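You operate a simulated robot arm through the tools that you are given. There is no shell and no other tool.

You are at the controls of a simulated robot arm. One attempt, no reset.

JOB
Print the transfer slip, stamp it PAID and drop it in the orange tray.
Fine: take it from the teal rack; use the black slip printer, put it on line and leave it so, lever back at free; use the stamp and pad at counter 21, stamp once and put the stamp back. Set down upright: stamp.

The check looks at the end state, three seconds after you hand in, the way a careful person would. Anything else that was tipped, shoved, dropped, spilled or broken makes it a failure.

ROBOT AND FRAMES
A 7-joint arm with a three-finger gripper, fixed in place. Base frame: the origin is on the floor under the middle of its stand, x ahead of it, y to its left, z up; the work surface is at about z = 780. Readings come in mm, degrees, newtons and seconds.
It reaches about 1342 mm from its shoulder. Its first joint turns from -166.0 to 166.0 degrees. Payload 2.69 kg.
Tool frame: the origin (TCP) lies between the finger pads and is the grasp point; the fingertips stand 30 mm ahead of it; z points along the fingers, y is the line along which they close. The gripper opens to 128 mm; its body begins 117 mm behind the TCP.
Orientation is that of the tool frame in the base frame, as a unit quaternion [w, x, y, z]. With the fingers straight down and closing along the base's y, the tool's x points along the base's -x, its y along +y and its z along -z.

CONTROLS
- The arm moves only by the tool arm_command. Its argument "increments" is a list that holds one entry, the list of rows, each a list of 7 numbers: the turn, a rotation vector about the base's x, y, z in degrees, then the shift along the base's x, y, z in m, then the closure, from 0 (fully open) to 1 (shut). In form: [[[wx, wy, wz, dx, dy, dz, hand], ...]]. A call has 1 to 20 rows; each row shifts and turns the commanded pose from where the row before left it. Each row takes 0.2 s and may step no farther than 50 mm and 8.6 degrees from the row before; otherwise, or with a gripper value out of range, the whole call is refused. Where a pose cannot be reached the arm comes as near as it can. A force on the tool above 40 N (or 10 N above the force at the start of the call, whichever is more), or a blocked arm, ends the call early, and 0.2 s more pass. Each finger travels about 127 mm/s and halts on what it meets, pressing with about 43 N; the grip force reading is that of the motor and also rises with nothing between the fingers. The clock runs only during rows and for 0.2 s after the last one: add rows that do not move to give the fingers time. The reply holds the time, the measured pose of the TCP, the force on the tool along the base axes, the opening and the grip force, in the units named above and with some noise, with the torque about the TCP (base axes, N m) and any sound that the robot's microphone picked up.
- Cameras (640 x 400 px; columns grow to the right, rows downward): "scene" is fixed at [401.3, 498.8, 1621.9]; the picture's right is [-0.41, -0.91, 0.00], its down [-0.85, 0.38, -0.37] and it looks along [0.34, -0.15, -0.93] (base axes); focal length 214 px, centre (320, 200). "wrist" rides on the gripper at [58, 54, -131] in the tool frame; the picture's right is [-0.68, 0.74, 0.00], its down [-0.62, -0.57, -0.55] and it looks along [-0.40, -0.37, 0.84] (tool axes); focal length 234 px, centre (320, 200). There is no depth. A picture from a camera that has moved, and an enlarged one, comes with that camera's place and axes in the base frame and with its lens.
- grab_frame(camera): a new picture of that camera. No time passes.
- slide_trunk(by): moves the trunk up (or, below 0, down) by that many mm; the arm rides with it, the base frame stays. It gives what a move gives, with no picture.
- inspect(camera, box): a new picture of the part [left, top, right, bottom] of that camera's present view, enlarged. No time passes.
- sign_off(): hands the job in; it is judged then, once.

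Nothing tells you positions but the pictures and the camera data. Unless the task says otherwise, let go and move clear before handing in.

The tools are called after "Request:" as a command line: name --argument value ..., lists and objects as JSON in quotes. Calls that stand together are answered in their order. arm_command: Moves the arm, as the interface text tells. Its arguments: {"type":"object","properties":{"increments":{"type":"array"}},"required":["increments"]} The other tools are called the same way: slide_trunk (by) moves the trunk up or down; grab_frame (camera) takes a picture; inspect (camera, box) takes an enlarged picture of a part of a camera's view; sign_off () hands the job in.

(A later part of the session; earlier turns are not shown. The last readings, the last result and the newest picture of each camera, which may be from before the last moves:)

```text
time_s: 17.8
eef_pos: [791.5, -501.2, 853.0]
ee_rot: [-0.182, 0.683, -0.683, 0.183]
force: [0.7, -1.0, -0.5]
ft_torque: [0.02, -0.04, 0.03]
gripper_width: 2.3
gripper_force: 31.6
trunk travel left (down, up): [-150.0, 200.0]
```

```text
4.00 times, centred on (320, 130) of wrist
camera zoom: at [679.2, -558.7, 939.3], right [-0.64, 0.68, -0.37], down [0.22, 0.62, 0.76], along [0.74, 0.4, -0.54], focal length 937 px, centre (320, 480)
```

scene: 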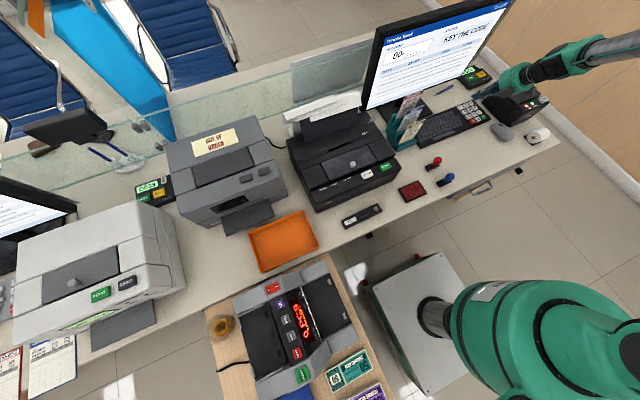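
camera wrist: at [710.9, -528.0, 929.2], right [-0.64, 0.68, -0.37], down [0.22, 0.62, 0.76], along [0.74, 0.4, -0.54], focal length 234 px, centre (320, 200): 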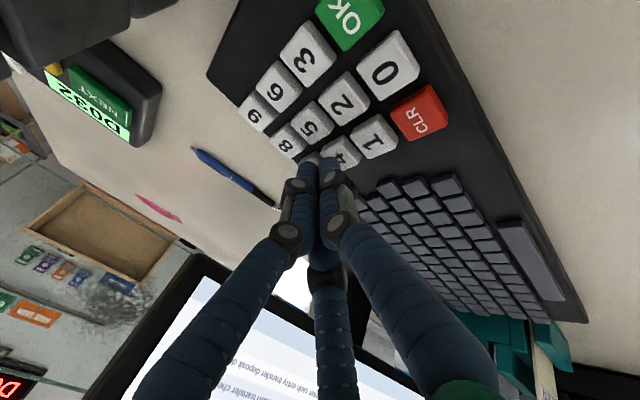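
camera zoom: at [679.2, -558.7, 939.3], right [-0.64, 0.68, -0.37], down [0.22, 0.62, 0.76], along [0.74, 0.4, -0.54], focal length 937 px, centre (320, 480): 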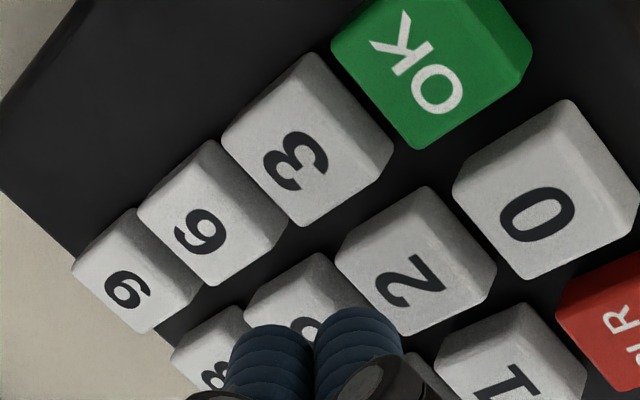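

The thumb is over key 2 within a couple of millimetres. Pressing it.

Request:
arm_command --increments '[[[0, 0, 0, 0.001, 0.002, -0.01, 1], [0, 0, 0, 0, 0, -0.006, 1], [0, 0, 0, 0, 0, -0.004, 1], [0, 0, 0, 0, 0, -0.003, 1], [0, 0, 0, 0, 0, 0, 1]]]'

Request:
inspect --camera "scene" --box '[360, 0, 520, 100]'

```text
time_s: 19.0
eef_pos: [792.2, -499.6, 833.5]
ee_rot: [-0.184, 0.683, -0.683, 0.185]
force: [-1.6, 0.0, 10.1]
ft_torque: [-0.01, 0.04, 0.0]
gripper_width: 2.2
gripper_force: 31.0
trunk travel left (down, up): [-150.0, 200.0]
heard: click
```

```text
4.00 times, centred on (440, 50) of scene
camera zoom: at [401.3, 498.8, 1621.9], right [-0.41, -0.91, 0.0], down [-0.85, 0.38, -0.37], along [0.34, -0.15, -0.93], focal length 858 px, centre (-160, 800)
```

zoom: 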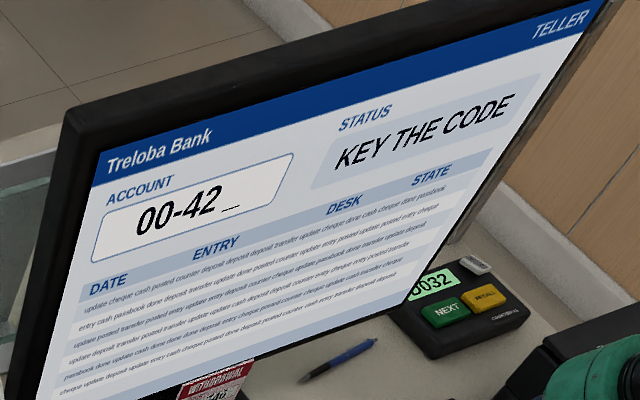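

Screen shows 00-42. Next, key 7.

Request:
arm_command --increments '[[[0, 0, 0, 0, 0, 0.024, 1], [0, 0, 0, 0.03, 0.015, 0, 1], [0, 0, 0, 0.03, 0.0155, 0, 1], [0, 0, 0, 0, 0, 0, 1]]]'

Request:
inspect --camera "scene" --box '[450, 94, 498, 124]'

Request:
inspect --camera "wrist" --box '[240, 80, 400, 180]'

```text
time_s: 20.0
eef_pos: [854.7, -468.5, 854.0]
ee_rot: [-0.182, 0.684, -0.683, 0.183]
force: [0.7, 1.3, 0.0]
ft_torque: [0.0, 0.02, -0.03]
gripper_width: 2.0
gripper_force: 31.9
trunk travel left (down, up): [-150.0, 200.0]
```

```text
13.33 times, centred on (474, 109) of scene
camera zoom: at [401.3, 498.8, 1621.9], right [-0.41, -0.91, 0.0], down [-0.85, 0.38, -0.37], along [0.34, -0.15, -0.93], focal length 2860 px, centre (-1733, 1413)
```

zoom: 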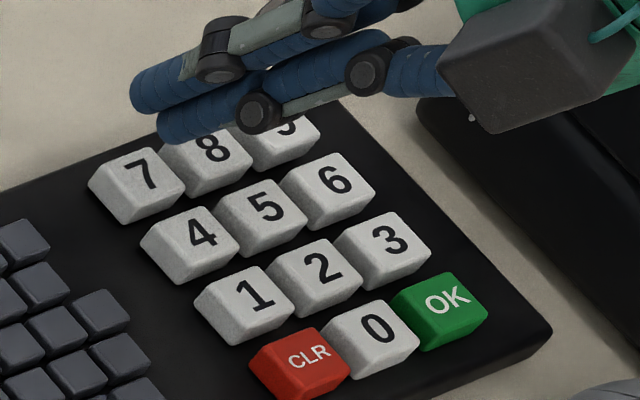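

```text
4.00 times, centred on (320, 130) of wrist
camera zoom: at [742.6, -526.2, 941.3], right [-0.64, 0.68, -0.37], down [0.22, 0.62, 0.76], along [0.74, 0.4, -0.54], focal length 937 px, centre (320, 480)
```

zoom: 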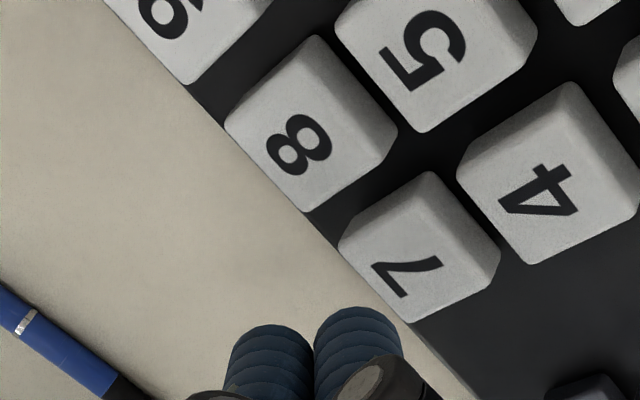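

Request:
arm_command --increments '[[[0, 0, 0, -0.002, 0, -0.01, 1], [0, 0, 0, 0, 0, -0.006, 1], [0, 0, 0, 0, 0, -0.004, 1], [0, 0, 0, 0, 0, -0.003, 1], [0, 0, 0, 0, 0, 0, 1]]]'

Request:
inspect --camera "scene" --box '[360, 0, 520, 100]'

```text
time_s: 21.2
eef_pos: [850.2, -470.0, 833.9]
ee_rot: [-0.183, 0.683, -0.683, 0.185]
force: [2.0, 2.8, 7.4]
ft_torque: [0.07, -0.09, 0.0]
gripper_width: 2.0
gripper_force: 31.3
trunk travel left (down, up): [-150.0, 200.0]
heard: click
```

```text
4.00 times, centred on (440, 50) of scene
camera zoom: at [401.3, 498.8, 1621.9], right [-0.41, -0.91, 0.0], down [-0.85, 0.38, -0.37], along [0.34, -0.15, -0.93], focal length 858 px, centre (-160, 800)
```

zoom: 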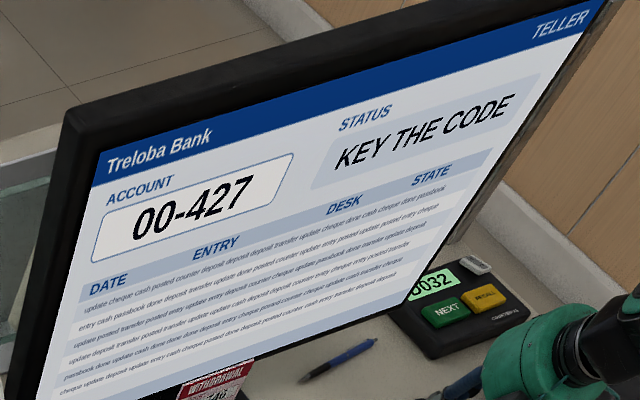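

The account shows 00-427. Now the OK key.

Request:
arm_command --increments '[[[0, 0, 0, 0, 0, 0.024, 1], [0, 0, 0, -0.03, -0.02, 0, 1], [0, 0, 0, -0.03, -0.02, 0, 1], [0, 0, 0, -0.032, -0.021, 0, 1], [0, 0, 0, 0, 0, 0, 1]]]'

Request:
inspect --camera "scene" --box '[450, 94, 498, 124]'

Request:
inspect --camera "wrist" --box '[240, 80, 400, 180]'

```text
time_s: 22.4
eef_pos: [755.9, -532.0, 856.5]
ee_rot: [0.182, -0.683, 0.683, -0.183]
force: [-0.3, -0.1, 0.4]
ft_torque: [0.05, -0.01, 0.0]
gripper_width: 2.0
gripper_force: 31.6
trunk travel left (down, up): [-150.0, 200.0]
```

```text
13.33 times, centred on (474, 109) of scene
camera zoom: at [401.3, 498.8, 1621.9], right [-0.41, -0.91, 0.0], down [-0.85, 0.38, -0.37], along [0.34, -0.15, -0.93], focal length 2860 px, centre (-1733, 1413)
```

zoom: 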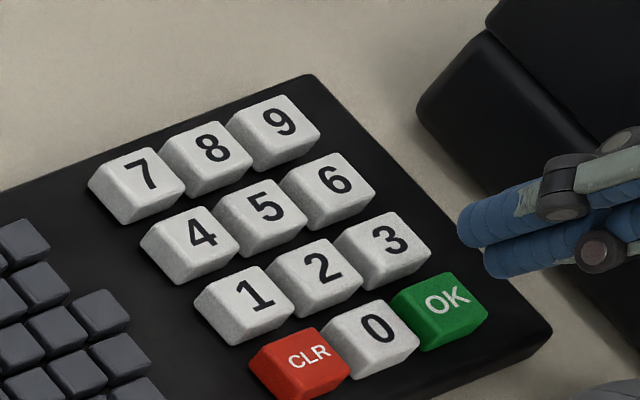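

```text
4.00 times, centred on (320, 130) of wrist
camera zoom: at [643.4, -590.1, 943.2], right [-0.64, 0.68, -0.37], down [0.22, 0.62, 0.76], along [0.74, 0.4, -0.54], focal length 937 px, centre (320, 480)
```

zoom: 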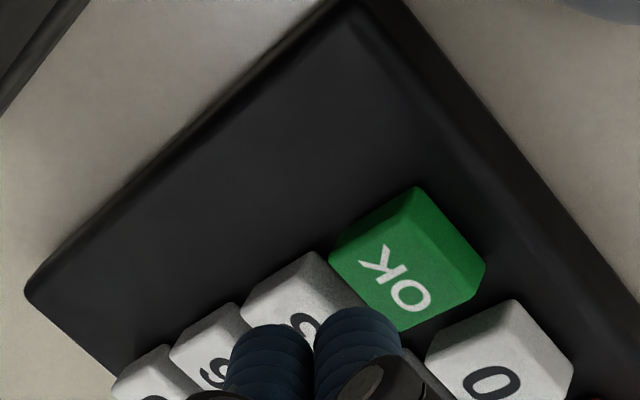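

Request:
arm_command --increments '[[[0, 0, 0, 0.003, 0.001, -0.012, 1], [0, 0, 0, 0, 0, -0.006, 1], [0, 0, 0, 0, 0, -0.004, 1], [0, 0, 0, 0, 0, -0.003, 1], [0, 0, 0, 0, 0, 0, 1]]]'

Request:
inspect --camera "scene" --box '[360, 0, 520, 100]'

```text
time_s: 23.6
eef_pos: [760.7, -529.4, 831.3]
ee_rot: [-0.183, 0.683, -0.683, 0.185]
force: [-2.8, -2.9, 8.9]
ft_torque: [-0.08, 0.08, 0.0]
gripper_width: 2.0
gripper_force: 31.6
trunk travel left (down, up): [-150.0, 200.0]
heard: click
```

```text
4.00 times, centred on (440, 50) of scene
camera zoom: at [401.3, 498.8, 1621.9], right [-0.41, -0.91, 0.0], down [-0.85, 0.38, -0.37], along [0.34, -0.15, -0.93], focal length 858 px, centre (-160, 800)
```

zoom: 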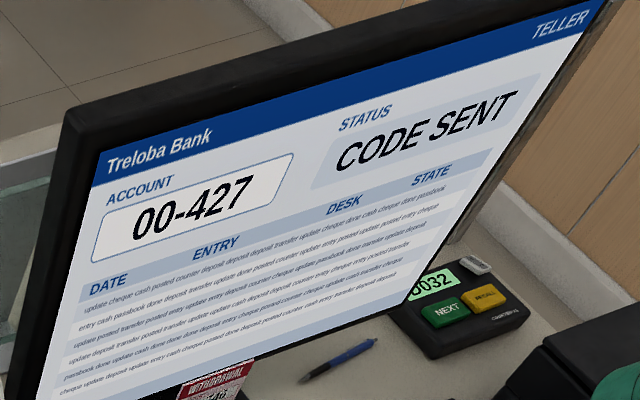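

The terminal says CODE SENT. Next I lift away, turn the hand so the single finger will sit behind the front slip, and go above the teal rack.

Request:
arm_command --increments '[[[0, 0, 0, 0, 0, 0.04, 1], [0, 0, 0, 0, 0, 0.04, 1], [0, 7.5, 0, 0, 0, 0.04, 1], [0, 7.5, 0, 0, 0, 0.04, 1], [0, 7.5, 0, 0, 0, 0.04, 1], [0, 7.5, 0, 0, 0, 0.04, 1], [0, 0, -8.5, 0, 0.03, 0.005, 0.8], [0, 0, -8.5, 0, 0.03, 0.005, 0.8], [0, 0, -8.5, 0, 0.03, 0.005, 0.8], [0, 0, -8.5, 0, 0.03, 0.005, 0.8], [0, 0, -8.5, 0, 0.03, 0.005, 0.8], [0, 0, -8.5, 0, 0.03, 0.005, 0.8], [0, 0, -8.5, 0, 0.03, 0.005, 0.8], [0, 0, -8.5, 0, 0.03, 0.005, 0.8], [0, 0, -8.5, 0, 0.03, 0.005, 0.8], [0, 0, -8.5, 0, 0.03, 0.005, 0.8], [0, 0, -8.5, 0, 0.03, 0.005, 0.8], [0, 0, -8.5, 0, 0.03, 0.005, 0.8], [0, 0, -8.5, 0, 0.03, 0.005, 0.8], [0, 0, 0, 0, 0.03, 0.005, 0.8]]]'

Request:
arm_command --increments '[[[0, 0, -8.5, 0.005, 0, 0, 0.8], [0, 0, -8.5, 0.005, 0, 0, 0.8], [0, 0, -8.5, 0.005, 0, 0, 0.8], [0, 0, -8.5, 0.005, 0, 0, 0.8], [0, 0, -8.5, 0.005, 0, 0, 0.8], [0, 0, -8.5, 0.005, 0, 0, 0.8], [0, 0, -8.5, 0.005, 0, 0, 0.8], [0, 0, -8.5, 0.005, 0, 0, 0.8], [0, 0, -1.5, 0, 0, 0, 0.8], [0, 0, 0, 0, 0, 0, 0.8]]]'

Request:
grab_frame --camera "wrist"

Request:
grab_frame --camera "scene"

```text
time_s: 27.8
eef_pos: [760.4, -107.5, 1140.4]
ee_rot: [0.0, 0.177, 0.984, 0.001]
force: [0.6, -0.5, 0.0]
ft_torque: [-0.01, 0.02, -0.02]
gripper_width: 25.6
gripper_force: 0.0
trunk travel left (down, up): [-150.0, 200.0]
```

```text
time_s: 30.0
eef_pos: [800.6, -110.0, 1140.8]
ee_rot: [0.0, 0.707, 0.708, 0.0]
force: [0.0, 0.4, -0.5]
ft_torque: [-0.03, 0.0, 0.0]
gripper_width: 25.6
gripper_force: 0.0
trunk travel left (down, up): [-150.0, 200.0]
```

```text
taken
camera wrist: at [853.9, -49.3, 1271.5], right [0.74, -0.68, 0.0], down [-0.57, -0.62, 0.55], along [-0.37, -0.4, -0.84], focal length 234 px, centre (320, 200)
```

wrist: 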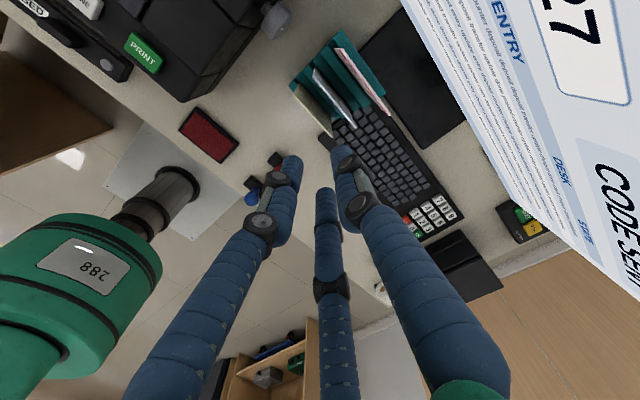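

```text
taken
```

scene: 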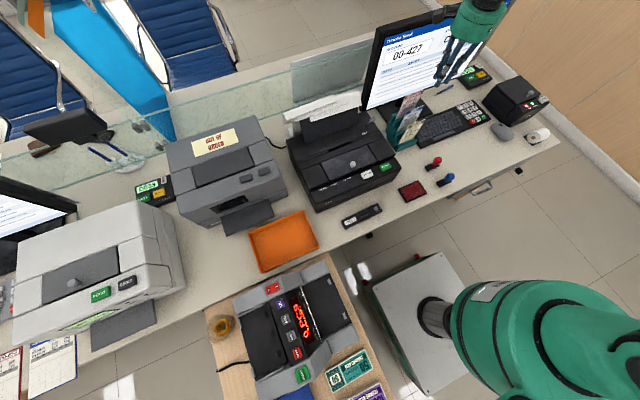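

The hand is above the rack with the thumb toward the monitor side. Zooming on the slips to check their x positions and lean.

Request:
inspect --camera "wrist" --box '[264, 35, 408, 125]'

Request:
inspect --camera "scene" --box '[380, 80, 444, 120]'

Request:
inspect --camera "scene" --box '[380, 110, 444, 150]'

```text
4.44 times, centred on (336, 80) of wrist
camera zoom: at [853.9, -49.3, 1271.5], right [0.74, -0.68, 0.0], down [-0.57, -0.62, 0.55], along [-0.37, -0.4, -0.84], focal length 1041 px, centre (249, 733)
```

zoom: 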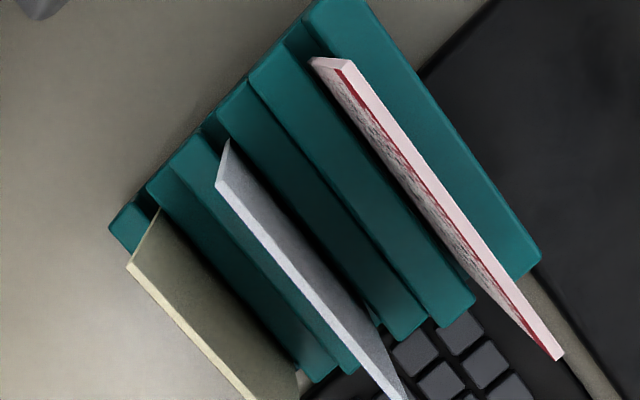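

```text
10.00 times, centred on (412, 100) of scene
camera zoom: at [401.3, 498.8, 1621.9], right [-0.41, -0.91, 0.0], down [-0.85, 0.38, -0.37], along [0.34, -0.15, -0.93], focal length 2145 px, centre (-600, 1200)
```

zoom: 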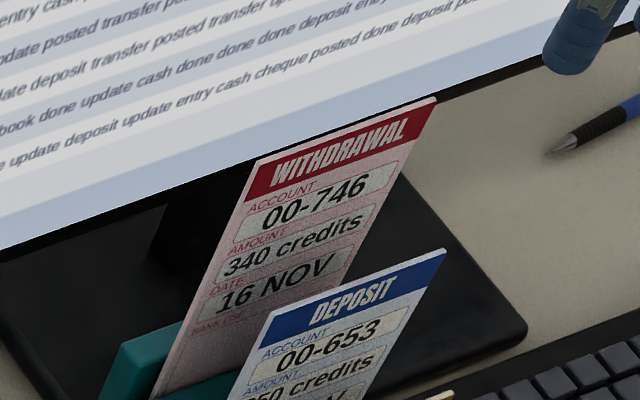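

```text
10.00 times, centred on (412, 130) of scene
camera zoom: at [401.3, 498.8, 1621.9], right [-0.41, -0.91, 0.0], down [-0.85, 0.38, -0.37], along [0.34, -0.15, -0.93], focal length 2145 px, centre (-600, 900)
```

zoom: 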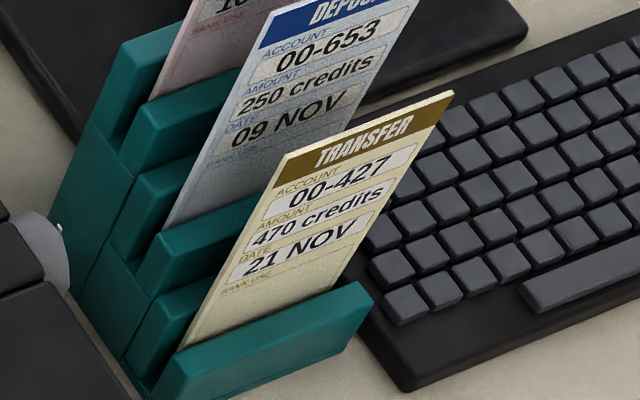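

The wrist camera (verified by the key contacts) puts the front slip at x≈793, the second at x≈830, so the thumb fits in the gap. I descend to just above the slip's top and check.

Request:
arm_command --increments '[[[0, 0, 0, -0.003, 0.001, -0.035, 0.8], [0, 0, 0, -0.003, 0.001, -0.035, 0.8], [0, 0, 0, -0.003, 0.001, -0.035, 0.8], [0, 0, 0, -0.003, 0.001, -0.035, 0.8], [0, 0, 0, 0, 0, -0.012, 0.8], [0, 0, 0, 0, 0, 0, 0.8]]]'

Request:
grab_frame --camera "wrist"

Request:
inspect --camera "wrist" --box '[240, 100, 400, 200]'

Request:
inspect --camera "scene" --box '[364, 75, 460, 135]'

```text
time_s: 31.4
eef_pos: [791.3, -107.6, 988.5]
ee_rot: [0.0, 0.707, 0.707, 0.0]
force: [-0.5, -0.1, -0.2]
ft_torque: [-0.01, 0.02, 0.01]
gripper_width: 25.7
gripper_force: 0.1
trunk travel left (down, up): [-150.0, 200.0]
```

```text
taken
camera wrist: at [843.6, -47.5, 1119.4], right [0.74, -0.68, 0.0], down [-0.57, -0.62, 0.55], along [-0.37, -0.4, -0.84], focal length 234 px, centre (320, 200)
```

wrist: 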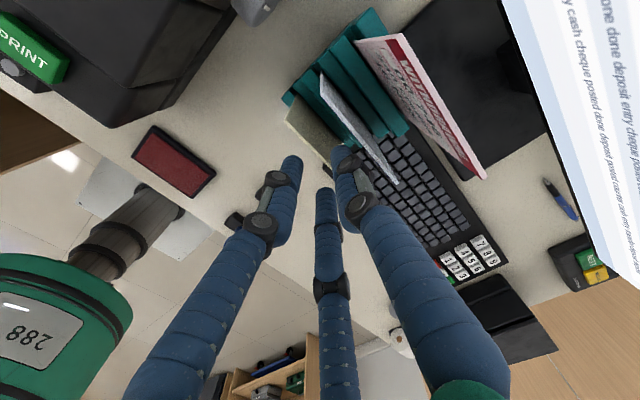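

```text
4.00 times, centred on (320, 150) of wrist
camera zoom: at [843.6, -47.5, 1119.4], right [0.74, -0.68, 0.0], down [-0.57, -0.62, 0.55], along [-0.37, -0.4, -0.84], focal length 937 px, centre (320, 400)
```

zoom: 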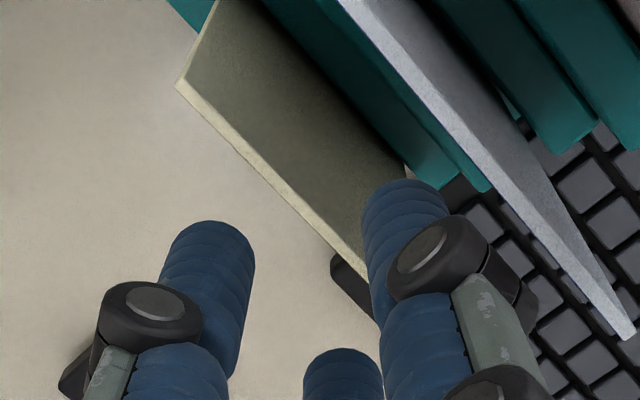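

```text
6.67 times, centred on (412, 105) of scene
camera zoom: at [401.3, 498.8, 1621.9], right [-0.41, -0.91, 0.0], down [-0.85, 0.38, -0.37], along [0.34, -0.15, -0.93], focal length 1430 px, centre (-293, 833)
```

zoom: 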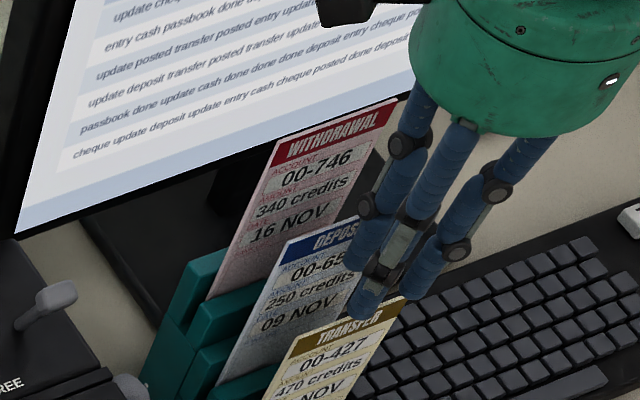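

The slip's top is at about (795, z 946) and the fingers straddle it. I shift 2 mm and descend so the tips overlap about 30 mm, then check before closing.

Request:
arm_command --increments '[[[0, 0, 0, -0.002, 0.001, -0.012, 0.8], [0, 0, 0, 0, 0, -0.012, 0.8], [0, 0, 0, 0, 0, -0.01, 0.8], [0, 0, 0, 0, 0, -0.01, 0.8], [0, 0, 0, 0, 0, 0, 0.8]]]'

Request:
inspect --camera "wrist" --box '[240, 100, 400, 200]'

Request:
inspect --camera "scene" --box '[364, 75, 460, 135]'

```text
time_s: 32.6
eef_pos: [787.6, -103.7, 944.9]
ee_rot: [0.001, 0.707, 0.707, 0.001]
force: [-0.3, -0.3, -0.2]
ft_torque: [-0.01, 0.03, 0.02]
gripper_width: 25.7
gripper_force: 0.0
trunk travel left (down, up): [-150.0, 200.0]
```

```text
4.00 times, centred on (320, 150) of wrist
camera zoom: at [840.4, -45.3, 1076.2], right [0.74, -0.68, 0.0], down [-0.57, -0.62, 0.55], along [-0.37, -0.4, -0.84], focal length 937 px, centre (320, 400)
```

zoom: 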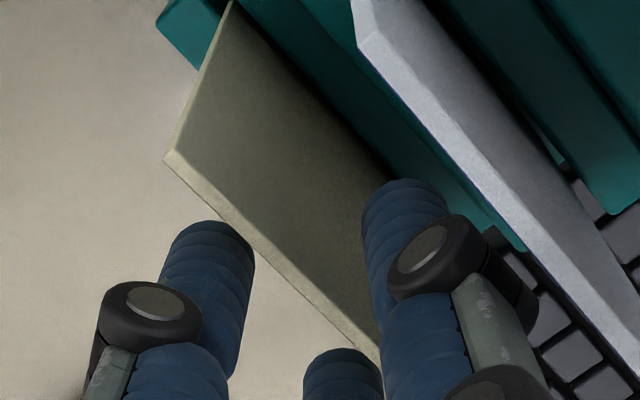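

```text
6.67 times, centred on (412, 105) of scene
camera zoom: at [401.3, 498.8, 1621.9], right [-0.41, -0.91, 0.0], down [-0.85, 0.38, -0.37], along [0.34, -0.15, -0.93], focal length 1430 px, centre (-293, 833)
```

zoom: 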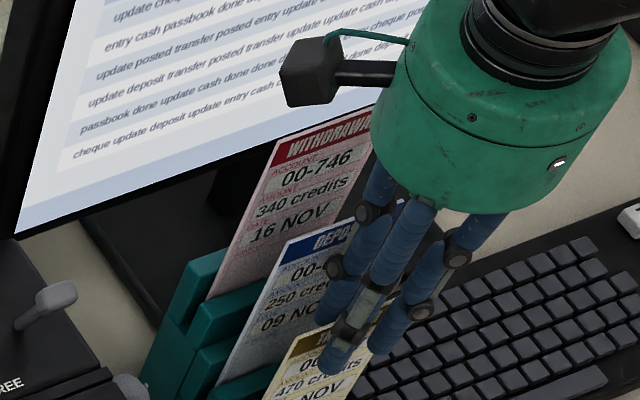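

The slip runs between the thumb and the two front fingers. Closing gently now.

Request:
arm_command --increments '[[[0, 0, 0, 0, 0, -0.005, 0.8], [0, 0, 0, 0, 0, 0, 0.85], [0, 0, 0, 0, 0, 0, 0.9], [0, 0, 0, 0, 0, 0, 0.95], [0, 0, 0, 0, 0, 0, 1], [0, 0, 0, 0, 0, 0, 1], [0, 0, 0, 0, 0, 0, 1]]]'

Request:
inspect --camera "wrist" --box '[240, 100, 400, 200]'

Request:
inspect --camera "scene" --box '[364, 75, 460, 135]'

```text
time_s: 34.2
eef_pos: [787.4, -104.9, 941.9]
ee_rot: [0.0, 0.707, 0.707, 0.0]
force: [0.1, -0.2, 0.2]
ft_torque: [0.01, 0.01, -0.02]
gripper_width: 6.1
gripper_force: 32.4
trunk travel left (down, up): [-150.0, 200.0]
```

```text
4.00 times, centred on (320, 150) of wrist
camera zoom: at [840.4, -44.9, 1072.2], right [0.74, -0.68, 0.0], down [-0.57, -0.62, 0.55], along [-0.37, -0.4, -0.84], focal length 937 px, centre (320, 400)
```

zoom: 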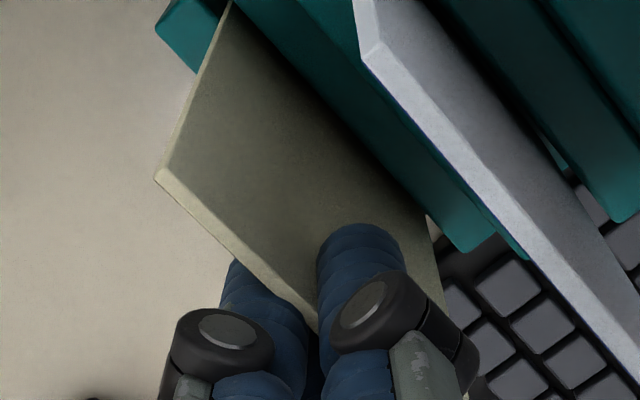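

```text
6.67 times, centred on (412, 105) of scene
camera zoom: at [401.3, 498.8, 1621.9], right [-0.41, -0.91, 0.0], down [-0.85, 0.38, -0.37], along [0.34, -0.15, -0.93], focal length 1430 px, centre (-293, 833)
```

zoom: 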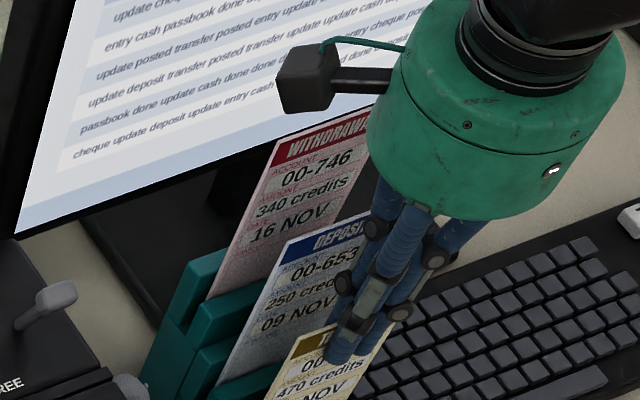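

The slip is pinched (6 mm opening). Lifting it straight up out of the rack slowly.

Request:
arm_command --increments '[[[0, 0, 0, 0, 0, 0.01, 1], [0, 0, 0, 0, 0, 0.02, 1], [0, 0, 0, 0, 0, 0.02, 1], [0, 0, 0, 0, 0, 0.02, 1], [0, 0, 0, 0, 0, 0.025, 1], [0, 0, 0, 0, 0, 0.025, 1], [0, 0, 0, 0, 0, 0.025, 1], [0, 0, 0, 0, 0, 0.025, 1], [0, 0, 0, 0, 0, 0.025, 1], [0, 0, 0, 0, 0, 0, 1]]]'

Request:
grab_frame --camera "wrist"

Request:
inspect --camera "scene" --box '[360, 20, 520, 120]'

```text
time_s: 36.4
eef_pos: [788.5, -105.4, 1136.7]
ee_rot: [0.0, 0.707, 0.707, 0.0]
force: [-0.2, 0.6, -0.6]
ft_torque: [0.02, -0.02, -0.03]
gripper_width: 5.7
gripper_force: 31.9
trunk travel left (down, up): [-150.0, 200.0]
```

```text
taken
camera wrist: at [841.4, -46.9, 1267.6], right [0.74, -0.68, 0.0], down [-0.57, -0.62, 0.55], along [-0.37, -0.4, -0.84], focal length 234 px, centre (320, 200)
```

wrist: 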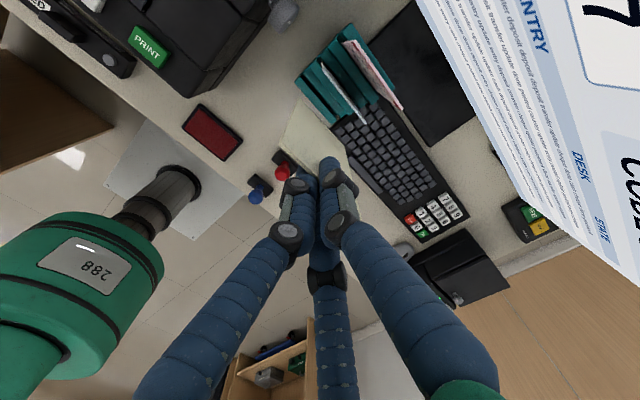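

```text
4.00 times, centred on (440, 70) of scene
camera zoom: at [401.3, 498.8, 1621.9], right [-0.41, -0.91, 0.0], down [-0.85, 0.38, -0.37], along [0.34, -0.15, -0.93], focal length 858 px, centre (-160, 720)
```

zoom: 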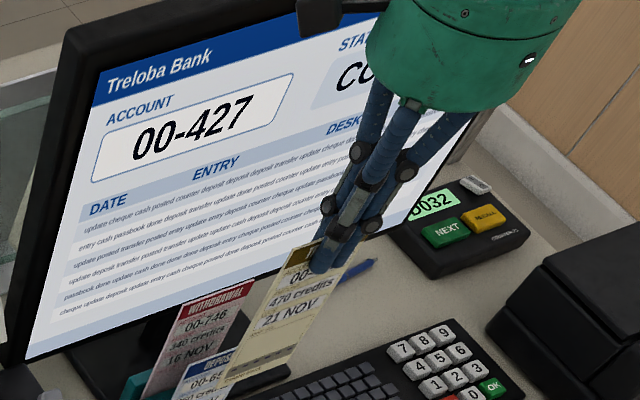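

The slip is out of the rack, the other two undisturbed. Let me examine the slip's geometry in the hand.

Request:
inspect --camera "wrist" --box '[256, 85, 384, 165]'

Request:
inspect --camera "scene" --box '[404, 70, 468, 110]'

```text
5.00 times, centred on (320, 125) of wrist
camera zoom: at [841.4, -46.9, 1267.6], right [0.74, -0.68, 0.0], down [-0.57, -0.62, 0.55], along [-0.37, -0.4, -0.84], focal length 1171 px, centre (320, 575)
```

zoom: 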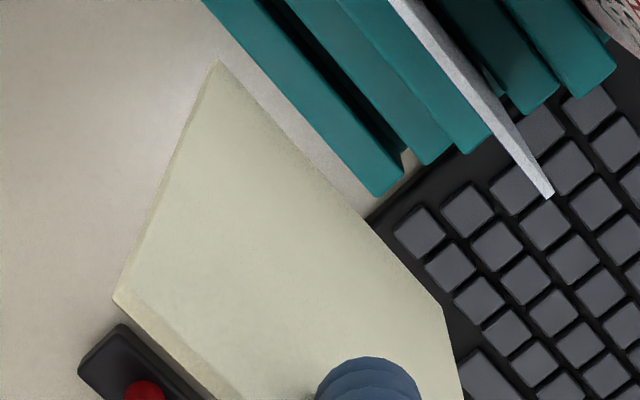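

```text
10.00 times, centred on (436, 90) of scene
camera zoom: at [401.3, 498.8, 1621.9], right [-0.41, -0.91, 0.0], down [-0.85, 0.38, -0.37], along [0.34, -0.15, -0.93], focal length 2145 px, centre (-840, 1300)
```

zoom: 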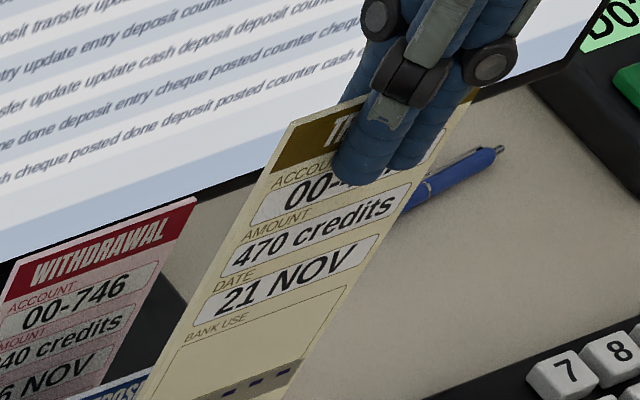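

The slip is about 80 × 150 mm, hanging vertically, bottom 147 mm below the TCP. From two wrist views the printer slot is at about x=826, y=170–270, z≈915. I move the slip above it.

Request:
arm_command --increments '[[[0, 0, 0, 0, 0.01, 0.005, 1], [0, 0, 0, 0.001, 0.025, 0.005, 1], [0, 0, 0, 0.003, 0.03, 0, 1], [0, 0, 0, 0.003, 0.03, 0, 1], [0, 0, 0, 0.003, 0.03, 0, 1], [0, 0, 0, 0.003, 0.03, 0, 1], [0, 0, 0, 0.003, 0.03, 0, 1], [0, 0, 0, 0.003, 0.03, 0, 1], [0, 0, 0, 0.003, 0.03, 0, 1], [0, 0, 0, 0.003, 0.03, 0, 1], [0, 0, 0, 0.003, 0.025, 0, 1], [0, 0, 0, 0.002, 0.015, 0, 1], [0, 0, 0, 0.002, 0.008, 0, 1], [0, 0, 0, 0, 0, 0, 1]]]'

Request:
grab_frame --camera "wrist"

Request:
inspect --camera "wrist" --box '[224, 60, 384, 160]'

Request:
inspect --camera "scene" --box '[264, 40, 424, 140]'

```text
time_s: 39.4
eef_pos: [820.7, 220.0, 1146.9]
ee_rot: [-0.001, 0.707, 0.707, 0.0]
force: [0.4, 0.8, -0.1]
ft_torque: [0.0, 0.0, 0.04]
gripper_width: 6.1
gripper_force: 31.3
trunk travel left (down, up): [-150.0, 200.0]
```

```text
taken
camera wrist: at [873.5, 279.3, 1276.4], right [0.74, -0.68, 0.0], down [-0.57, -0.62, 0.55], along [-0.37, -0.4, -0.84], focal length 234 px, centre (320, 200)
```

wrist: 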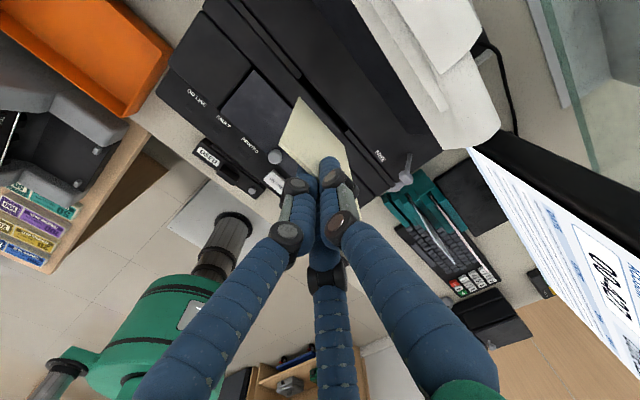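

```text
4.00 times, centred on (304, 110) of wrist
camera zoom: at [873.5, 279.3, 1276.4], right [0.74, -0.68, 0.0], down [-0.57, -0.62, 0.55], along [-0.37, -0.4, -0.84], focal length 937 px, centre (384, 560)
```

zoom: 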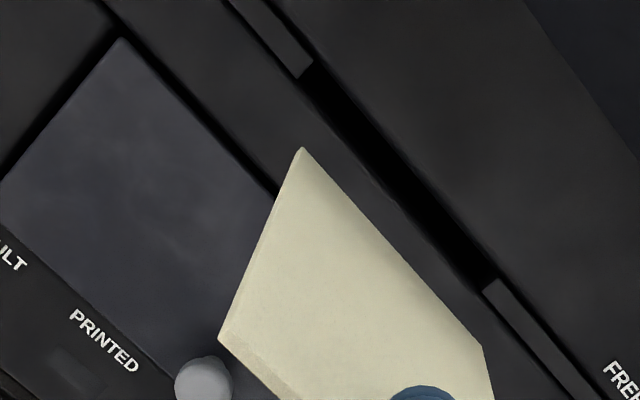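

```text
4.00 times, centred on (344, 90) of scene
camera zoom: at [401.3, 498.8, 1621.9], right [-0.41, -0.91, 0.0], down [-0.85, 0.38, -0.37], along [0.34, -0.15, -0.93], focal length 858 px, centre (224, 640)
```

zoom: 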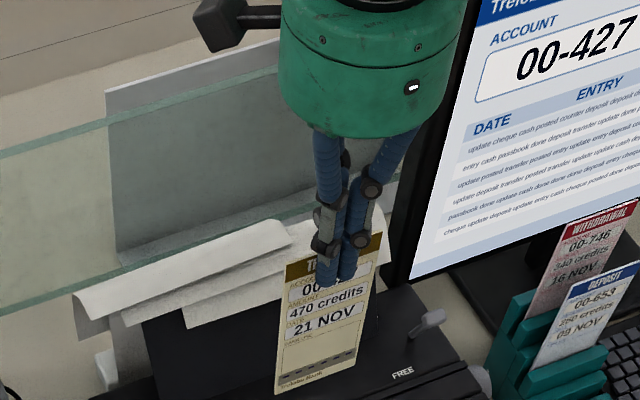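

Slot centre in this view is at (830, 222, ~910) and the slip is at x≈825.5, y≈223, so I shift +4.5 mm in x and −1 mm in y, and lower to just above the slot.

Request:
arm_command --increments '[[[0, 0, 0, 0.004, -0.001, -0.01, 1], [0, 0, 0, 0, 0, -0.02, 1], [0, 0, 0, 0, 0, -0.02, 1], [0, 0, 0, 0, 0, -0.02, 1], [0, 0, 0, 0, 0, 0, 1]]]'

Request:
inspect --camera "wrist" --box '[224, 60, 384, 160]'

Request:
inspect --camera "scene" --box '[290, 70, 418, 150]'

```text
time_s: 40.6
eef_pos: [822.0, 217.4, 1075.3]
ee_rot: [0.0, 0.707, 0.707, 0.0]
force: [0.2, -0.5, 0.1]
ft_torque: [-0.02, 0.03, 0.02]
gripper_width: 6.1
gripper_force: 31.8
trunk travel left (down, up): [-150.0, 200.0]
```

```text
4.00 times, centred on (304, 110) of wrist
camera zoom: at [875.0, 276.9, 1205.5], right [0.74, -0.68, 0.0], down [-0.57, -0.62, 0.55], along [-0.37, -0.4, -0.84], focal length 937 px, centre (384, 560)
```

zoom: 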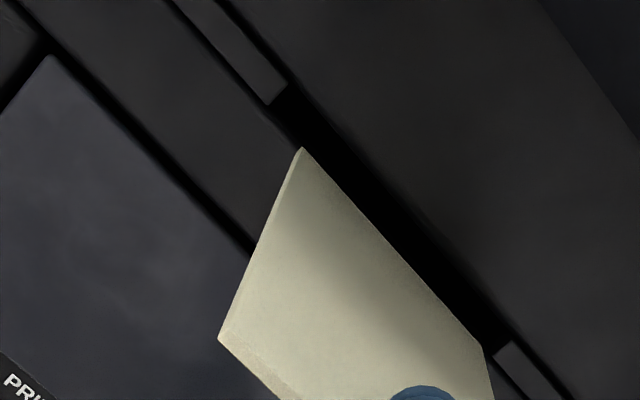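

```text
5.00 times, centred on (354, 110) of scene
camera zoom: at [401.3, 498.8, 1621.9], right [-0.41, -0.91, 0.0], down [-0.85, 0.38, -0.37], along [0.34, -0.15, -0.93], focal length 1072 px, centre (150, 650)
```

zoom: 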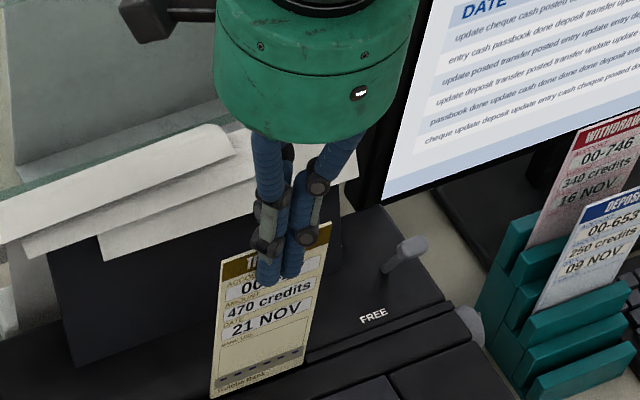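

By direct image comparison the slip still needs about +3 mm in x to sit over the slot centre. I adjust and re-check.

Request:
arm_command --increments '[[[0, 0, 0, 0.003, 0.001, 0, 1], [0, 0, 0, 0, 0, 0, 1], [0, 0, 0, 0, 0, 0, 1]]]'

Request:
inspect --camera "wrist" --box '[256, 60, 352, 120]'

Request:
inspect --camera "wrist" --box '[296, 100, 392, 160]'

```text
time_s: 41.4
eef_pos: [825.5, 217.8, 1074.8]
ee_rot: [0.0, 0.707, 0.707, 0.0]
force: [0.8, -0.8, -0.3]
ft_torque: [0.02, -0.03, 0.01]
gripper_width: 6.0
gripper_force: 31.5
trunk travel left (down, up): [-150.0, 200.0]
```

```text
6.67 times, centred on (304, 90) of wrist
camera zoom: at [878.6, 277.8, 1206.0], right [0.74, -0.68, 0.0], down [-0.57, -0.62, 0.55], along [-0.37, -0.4, -0.84], focal length 1561 px, centre (427, 933)
```

zoom: 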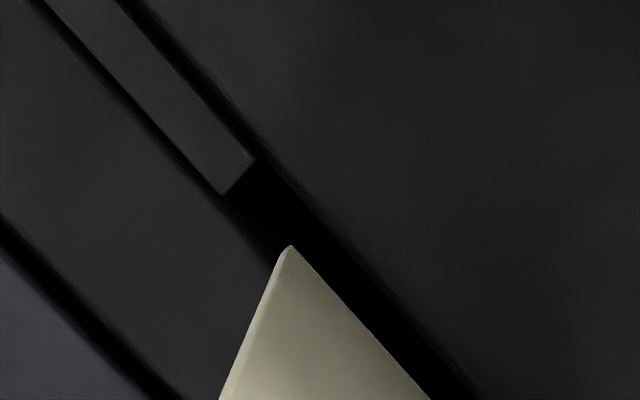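

```text
6.67 times, centred on (344, 130) of wrist
camera zoom: at [878.6, 277.8, 1206.0], right [0.74, -0.68, 0.0], down [-0.57, -0.62, 0.55], along [-0.37, -0.4, -0.84], focal length 1561 px, centre (160, 667)
```

zoom: 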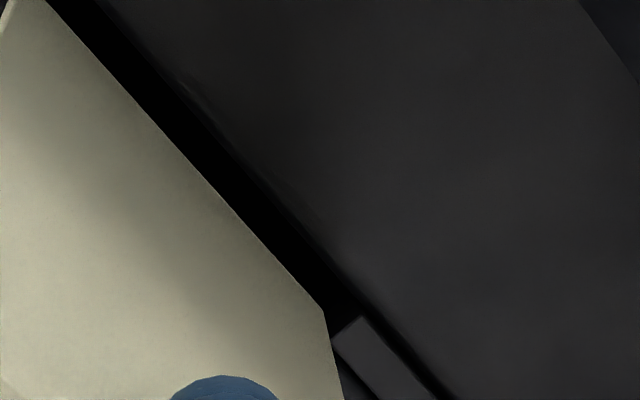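

The slip is now within about 1.5 mm of the slot's mid-line. A tiny correction back, then lower the bottom edge into the slot, watching forces.

Request:
arm_command --increments '[[[0, 0, 0, -0.0015, 0, 0, 1], [0, 0, 0, 0, 0, -0.01, 1], [0, 0, 0, 0, 0, -0.01, 1], [0, 0, 0, 0, 0, -0.006, 1], [0, 0, 0, 0, 0, -0.004, 1], [0, 0, 0, 0, 0, 0, 1]]]'

Request:
inspect --camera "wrist" --box '[240, 60, 368, 140]'

Request:
inspect --camera "scene" --box '[290, 90, 386, 150]'

```text
time_s: 42.8
eef_pos: [823.9, 218.7, 1046.1]
ee_rot: [0.0, 0.707, 0.707, 0.0]
force: [-0.3, 0.1, -0.5]
ft_torque: [0.01, 0.02, 0.02]
gripper_width: 5.7
gripper_force: 31.3
trunk travel left (down, up): [-150.0, 200.0]
```

```text
5.00 times, centred on (304, 100) of wrist
camera zoom: at [877.1, 277.5, 1176.3], right [0.74, -0.68, 0.0], down [-0.57, -0.62, 0.55], along [-0.37, -0.4, -0.84], focal length 1171 px, centre (400, 700)
```

zoom: 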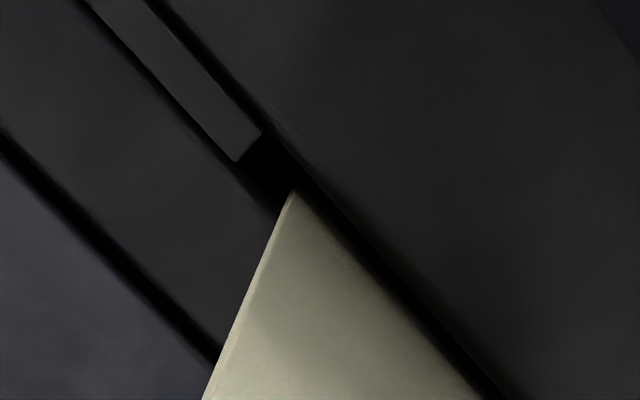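

```text
6.67 times, centred on (338, 120) of scene
camera zoom: at [401.3, 498.8, 1621.9], right [-0.41, -0.91, 0.0], down [-0.85, 0.38, -0.37], along [0.34, -0.15, -0.93], focal length 1430 px, centre (200, 733)
```

zoom: 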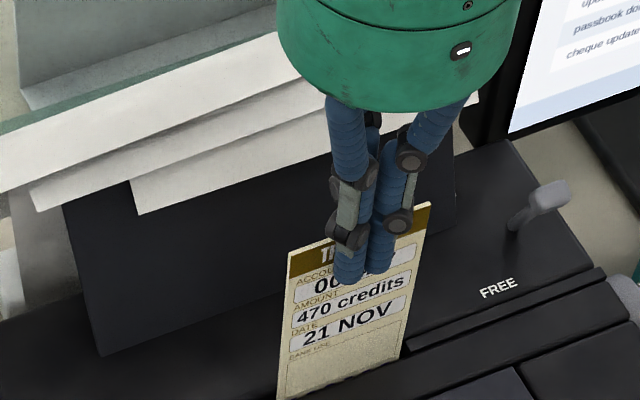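

No contact force and the slip's lower edge has entered the slot. Lowering further in small steps.

Request:
arm_command --increments '[[[0, 0, 0, 0, 0, -0.008, 1], [0, 0, 0, 0, 0, -0.008, 1], [0, 0, 0, 0, 0, -0.008, 1], [0, 0, 0, 0, 0, 0, 1]]]'

Request:
arm_command --increments '[[[0, 0, 0, 0, 0, -0.006, 1], [0, 0, 0, 0, 0, -0.006, 1], [0, 0, 0, 0, 0, 0, 1]]]'

Request:
inspect --camera "wrist" --box '[240, 60, 368, 140]'

Request:
inspect --camera "scene" --box '[290, 90, 386, 150]'

```text
time_s: 43.8
eef_pos: [824.4, 218.5, 1022.2]
ee_rot: [0.0, 0.707, 0.707, 0.0]
force: [-0.2, 0.0, -0.1]
ft_torque: [0.01, 0.0, 0.0]
gripper_width: 6.3
gripper_force: 31.3
trunk travel left (down, up): [-150.0, 200.0]
```

```text
time_s: 44.6
eef_pos: [823.5, 217.5, 1009.6]
ee_rot: [0.0, 0.707, 0.707, -0.001]
force: [-0.1, -1.4, 0.3]
ft_torque: [0.0, -0.01, 0.0]
gripper_width: 6.0
gripper_force: 31.6
trunk travel left (down, up): [-150.0, 200.0]
```

```text
5.00 times, centred on (304, 100) of wrist
camera zoom: at [876.4, 277.4, 1140.3], right [0.74, -0.68, 0.0], down [-0.57, -0.62, 0.55], along [-0.37, -0.4, -0.84], focal length 1171 px, centre (400, 700)
```

zoom: 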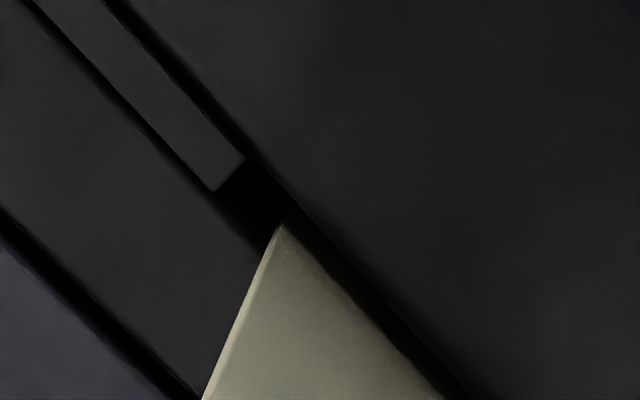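

```text
6.67 times, centred on (338, 120) of scene
camera zoom: at [401.3, 498.8, 1621.9], right [-0.41, -0.91, 0.0], down [-0.85, 0.38, -0.37], along [0.34, -0.15, -0.93], focal length 1430 px, centre (200, 733)
```

zoom: 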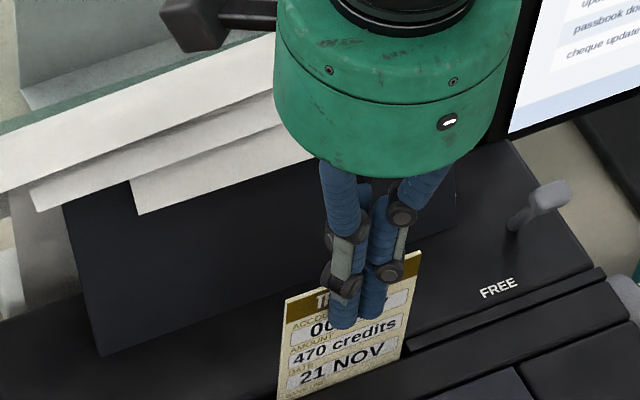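

Request:
arm_command --increments '[[[0, 0, 0, 0, 0, -0.006, 1], [0, 0, 0, 0, 0, -0.006, 1], [0, 0, 0, 0, 0, 0, 1]]]'

Request:
arm_command --increments '[[[0, 0, 0, 0, 0, -0.005, 1], [0, 0, 0, 0, 0, -0.005, 1], [0, 0, 0, 0, 0, 0, 1]]]'

Request:
inspect --camera "scene" --box '[290, 90, 386, 150]'

```text
time_s: 45.4
eef_pos: [824.7, 218.4, 997.2]
ee_rot: [0.0, 0.707, 0.708, 0.0]
force: [-0.1, -0.2, -0.5]
ft_torque: [0.01, 0.0, 0.0]
gripper_width: 6.0
gripper_force: 31.4
trunk travel left (down, up): [-150.0, 200.0]
```

```text
time_s: 46.2
eef_pos: [823.8, 218.2, 986.7]
ee_rot: [-0.001, 0.707, 0.707, 0.0]
force: [0.3, -0.3, 0.7]
ft_torque: [-0.04, 0.01, -0.01]
gripper_width: 6.3
gripper_force: 31.9
trunk travel left (down, up): [-150.0, 200.0]
```

```text
6.67 times, centred on (338, 120) of scene
camera zoom: at [401.3, 498.8, 1621.9], right [-0.41, -0.91, 0.0], down [-0.85, 0.38, -0.37], along [0.34, -0.15, -0.93], focal length 1430 px, centre (200, 733)
```

zoom: 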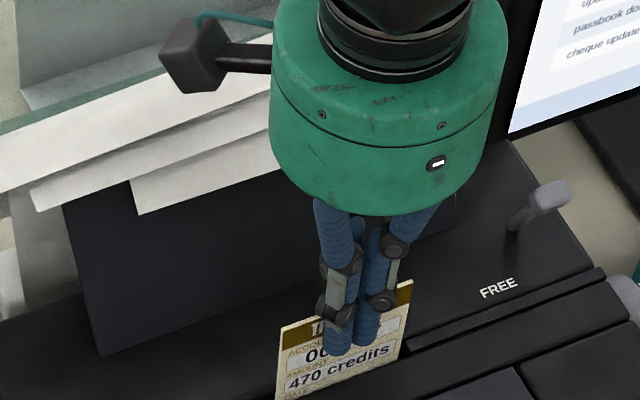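

Request:
arm_command --increments '[[[0, 0, 0, 0, 0, -0.004, 1], [0, 0, 0, 0, 0, -0.004, 1], [0, 0, 0, 0, 0, 0, 1]]]'

Request:
arm_command --increments '[[[0, 0, 0, 0, 0, -0.004, 1], [0, 0, 0, 0, 0, -0.004, 1], [0, 0, 0, 0, 0, 0, 1]]]'

Request:
grab_frame --camera "wrist"

Request:
inspect --camera "scene" --box '[290, 90, 386, 150]'

```text
time_s: 47.0
eef_pos: [824.4, 219.1, 983.2]
ee_rot: [0.002, 0.707, 0.707, 0.003]
force: [0.1, 1.1, 26.7]
ft_torque: [0.07, -0.04, -0.01]
gripper_width: 6.1
gripper_force: 31.4
trunk travel left (down, up): [-150.0, 200.0]
```

```text
time_s: 47.4
eef_pos: [827.4, 218.8, 983.1]
ee_rot: [0.003, 0.707, 0.707, 0.005]
force: [-0.8, -1.3, 12.0]
ft_torque: [-0.14, 0.03, 0.01]
gripper_width: 6.1
gripper_force: 31.9
trunk travel left (down, up): [-150.0, 200.0]
stopped in row 2: the force on the tool passed its limit at 43 N (the readings are from after the stop); the commanded pose is now the measured one
```

```text
taken
camera wrist: at [879.1, 278.6, 1114.5], right [0.74, -0.68, 0.01], down [-0.57, -0.62, 0.54], along [-0.36, -0.4, -0.84], focal length 234 px, centre (320, 200)
```

wrist: 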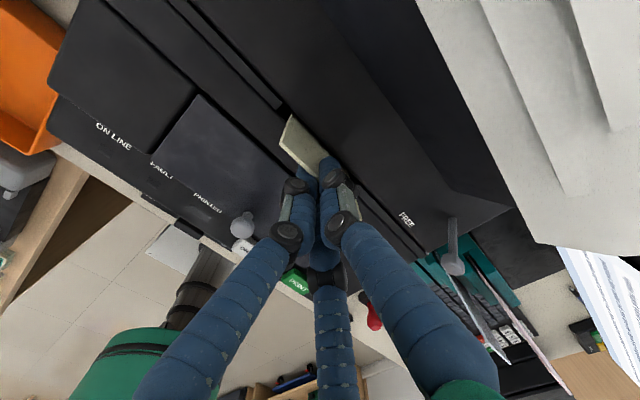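

```text
6.67 times, centred on (338, 120) of scene
camera zoom: at [401.3, 498.8, 1621.9], right [-0.41, -0.91, 0.0], down [-0.85, 0.38, -0.37], along [0.34, -0.15, -0.93], focal length 1430 px, centre (200, 733)
```

zoom: 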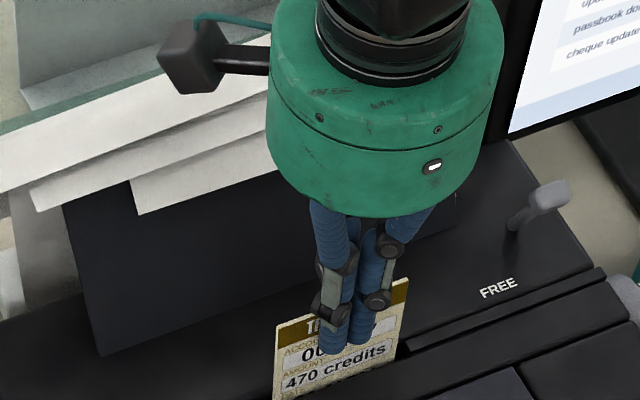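

The slip has bottomed out in the slot (about 74 mm deep). I ease off a millimetre, open the fingers slightly and lift clear.

Request:
arm_command --increments '[[[0, 0, 0, -0.002, 0, 0.001, 1], [0, 0, 0, 0, 0, 0, 0.95], [0, 0, 0, 0, 0, 0, 0.9], [0, 0, 0, 0, 0, 0, 0.8], [0, 0, 0, 0, 0, 0, 0.75], [0, 0, 0, 0, 0, 0, 0.75]]]'

Request:
inspect --camera "wrist" --box '[240, 80, 400, 180]'

Request:
inspect --camera "scene" --box '[290, 90, 386, 150]'

```text
time_s: 48.8
eef_pos: [826.6, 218.3, 981.6]
ee_rot: [0.002, 0.707, 0.707, 0.003]
force: [-0.7, 0.2, 0.2]
ft_torque: [0.02, 0.0, 0.0]
gripper_width: 31.9
gripper_force: 0.0
trunk travel left (down, up): [-150.0, 200.0]
```

```text
4.00 times, centred on (320, 130) of wrist
camera zoom: at [877.6, 278.5, 1113.0], right [0.74, -0.68, 0.0], down [-0.57, -0.62, 0.54], along [-0.37, -0.4, -0.84], focal length 937 px, centre (320, 480)
```

zoom: 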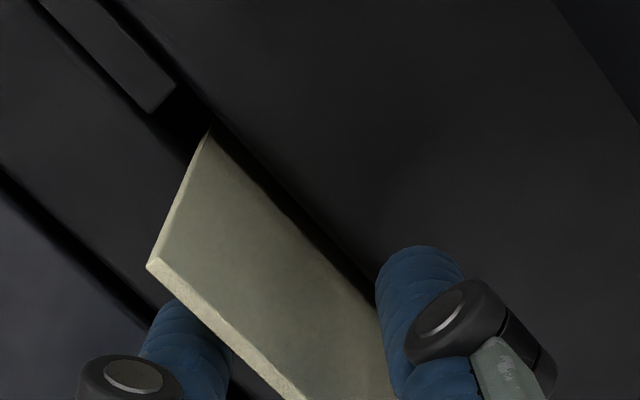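

```text
6.67 times, centred on (338, 120) of scene
camera zoom: at [401.3, 498.8, 1621.9], right [-0.41, -0.91, 0.0], down [-0.85, 0.38, -0.37], along [0.34, -0.15, -0.93], focal length 1430 px, centre (200, 733)
```

zoom: 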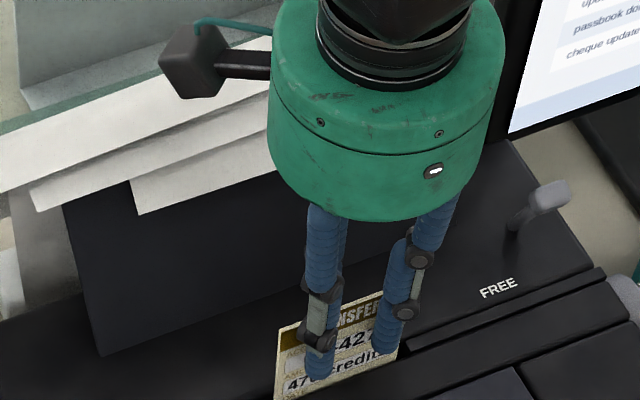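

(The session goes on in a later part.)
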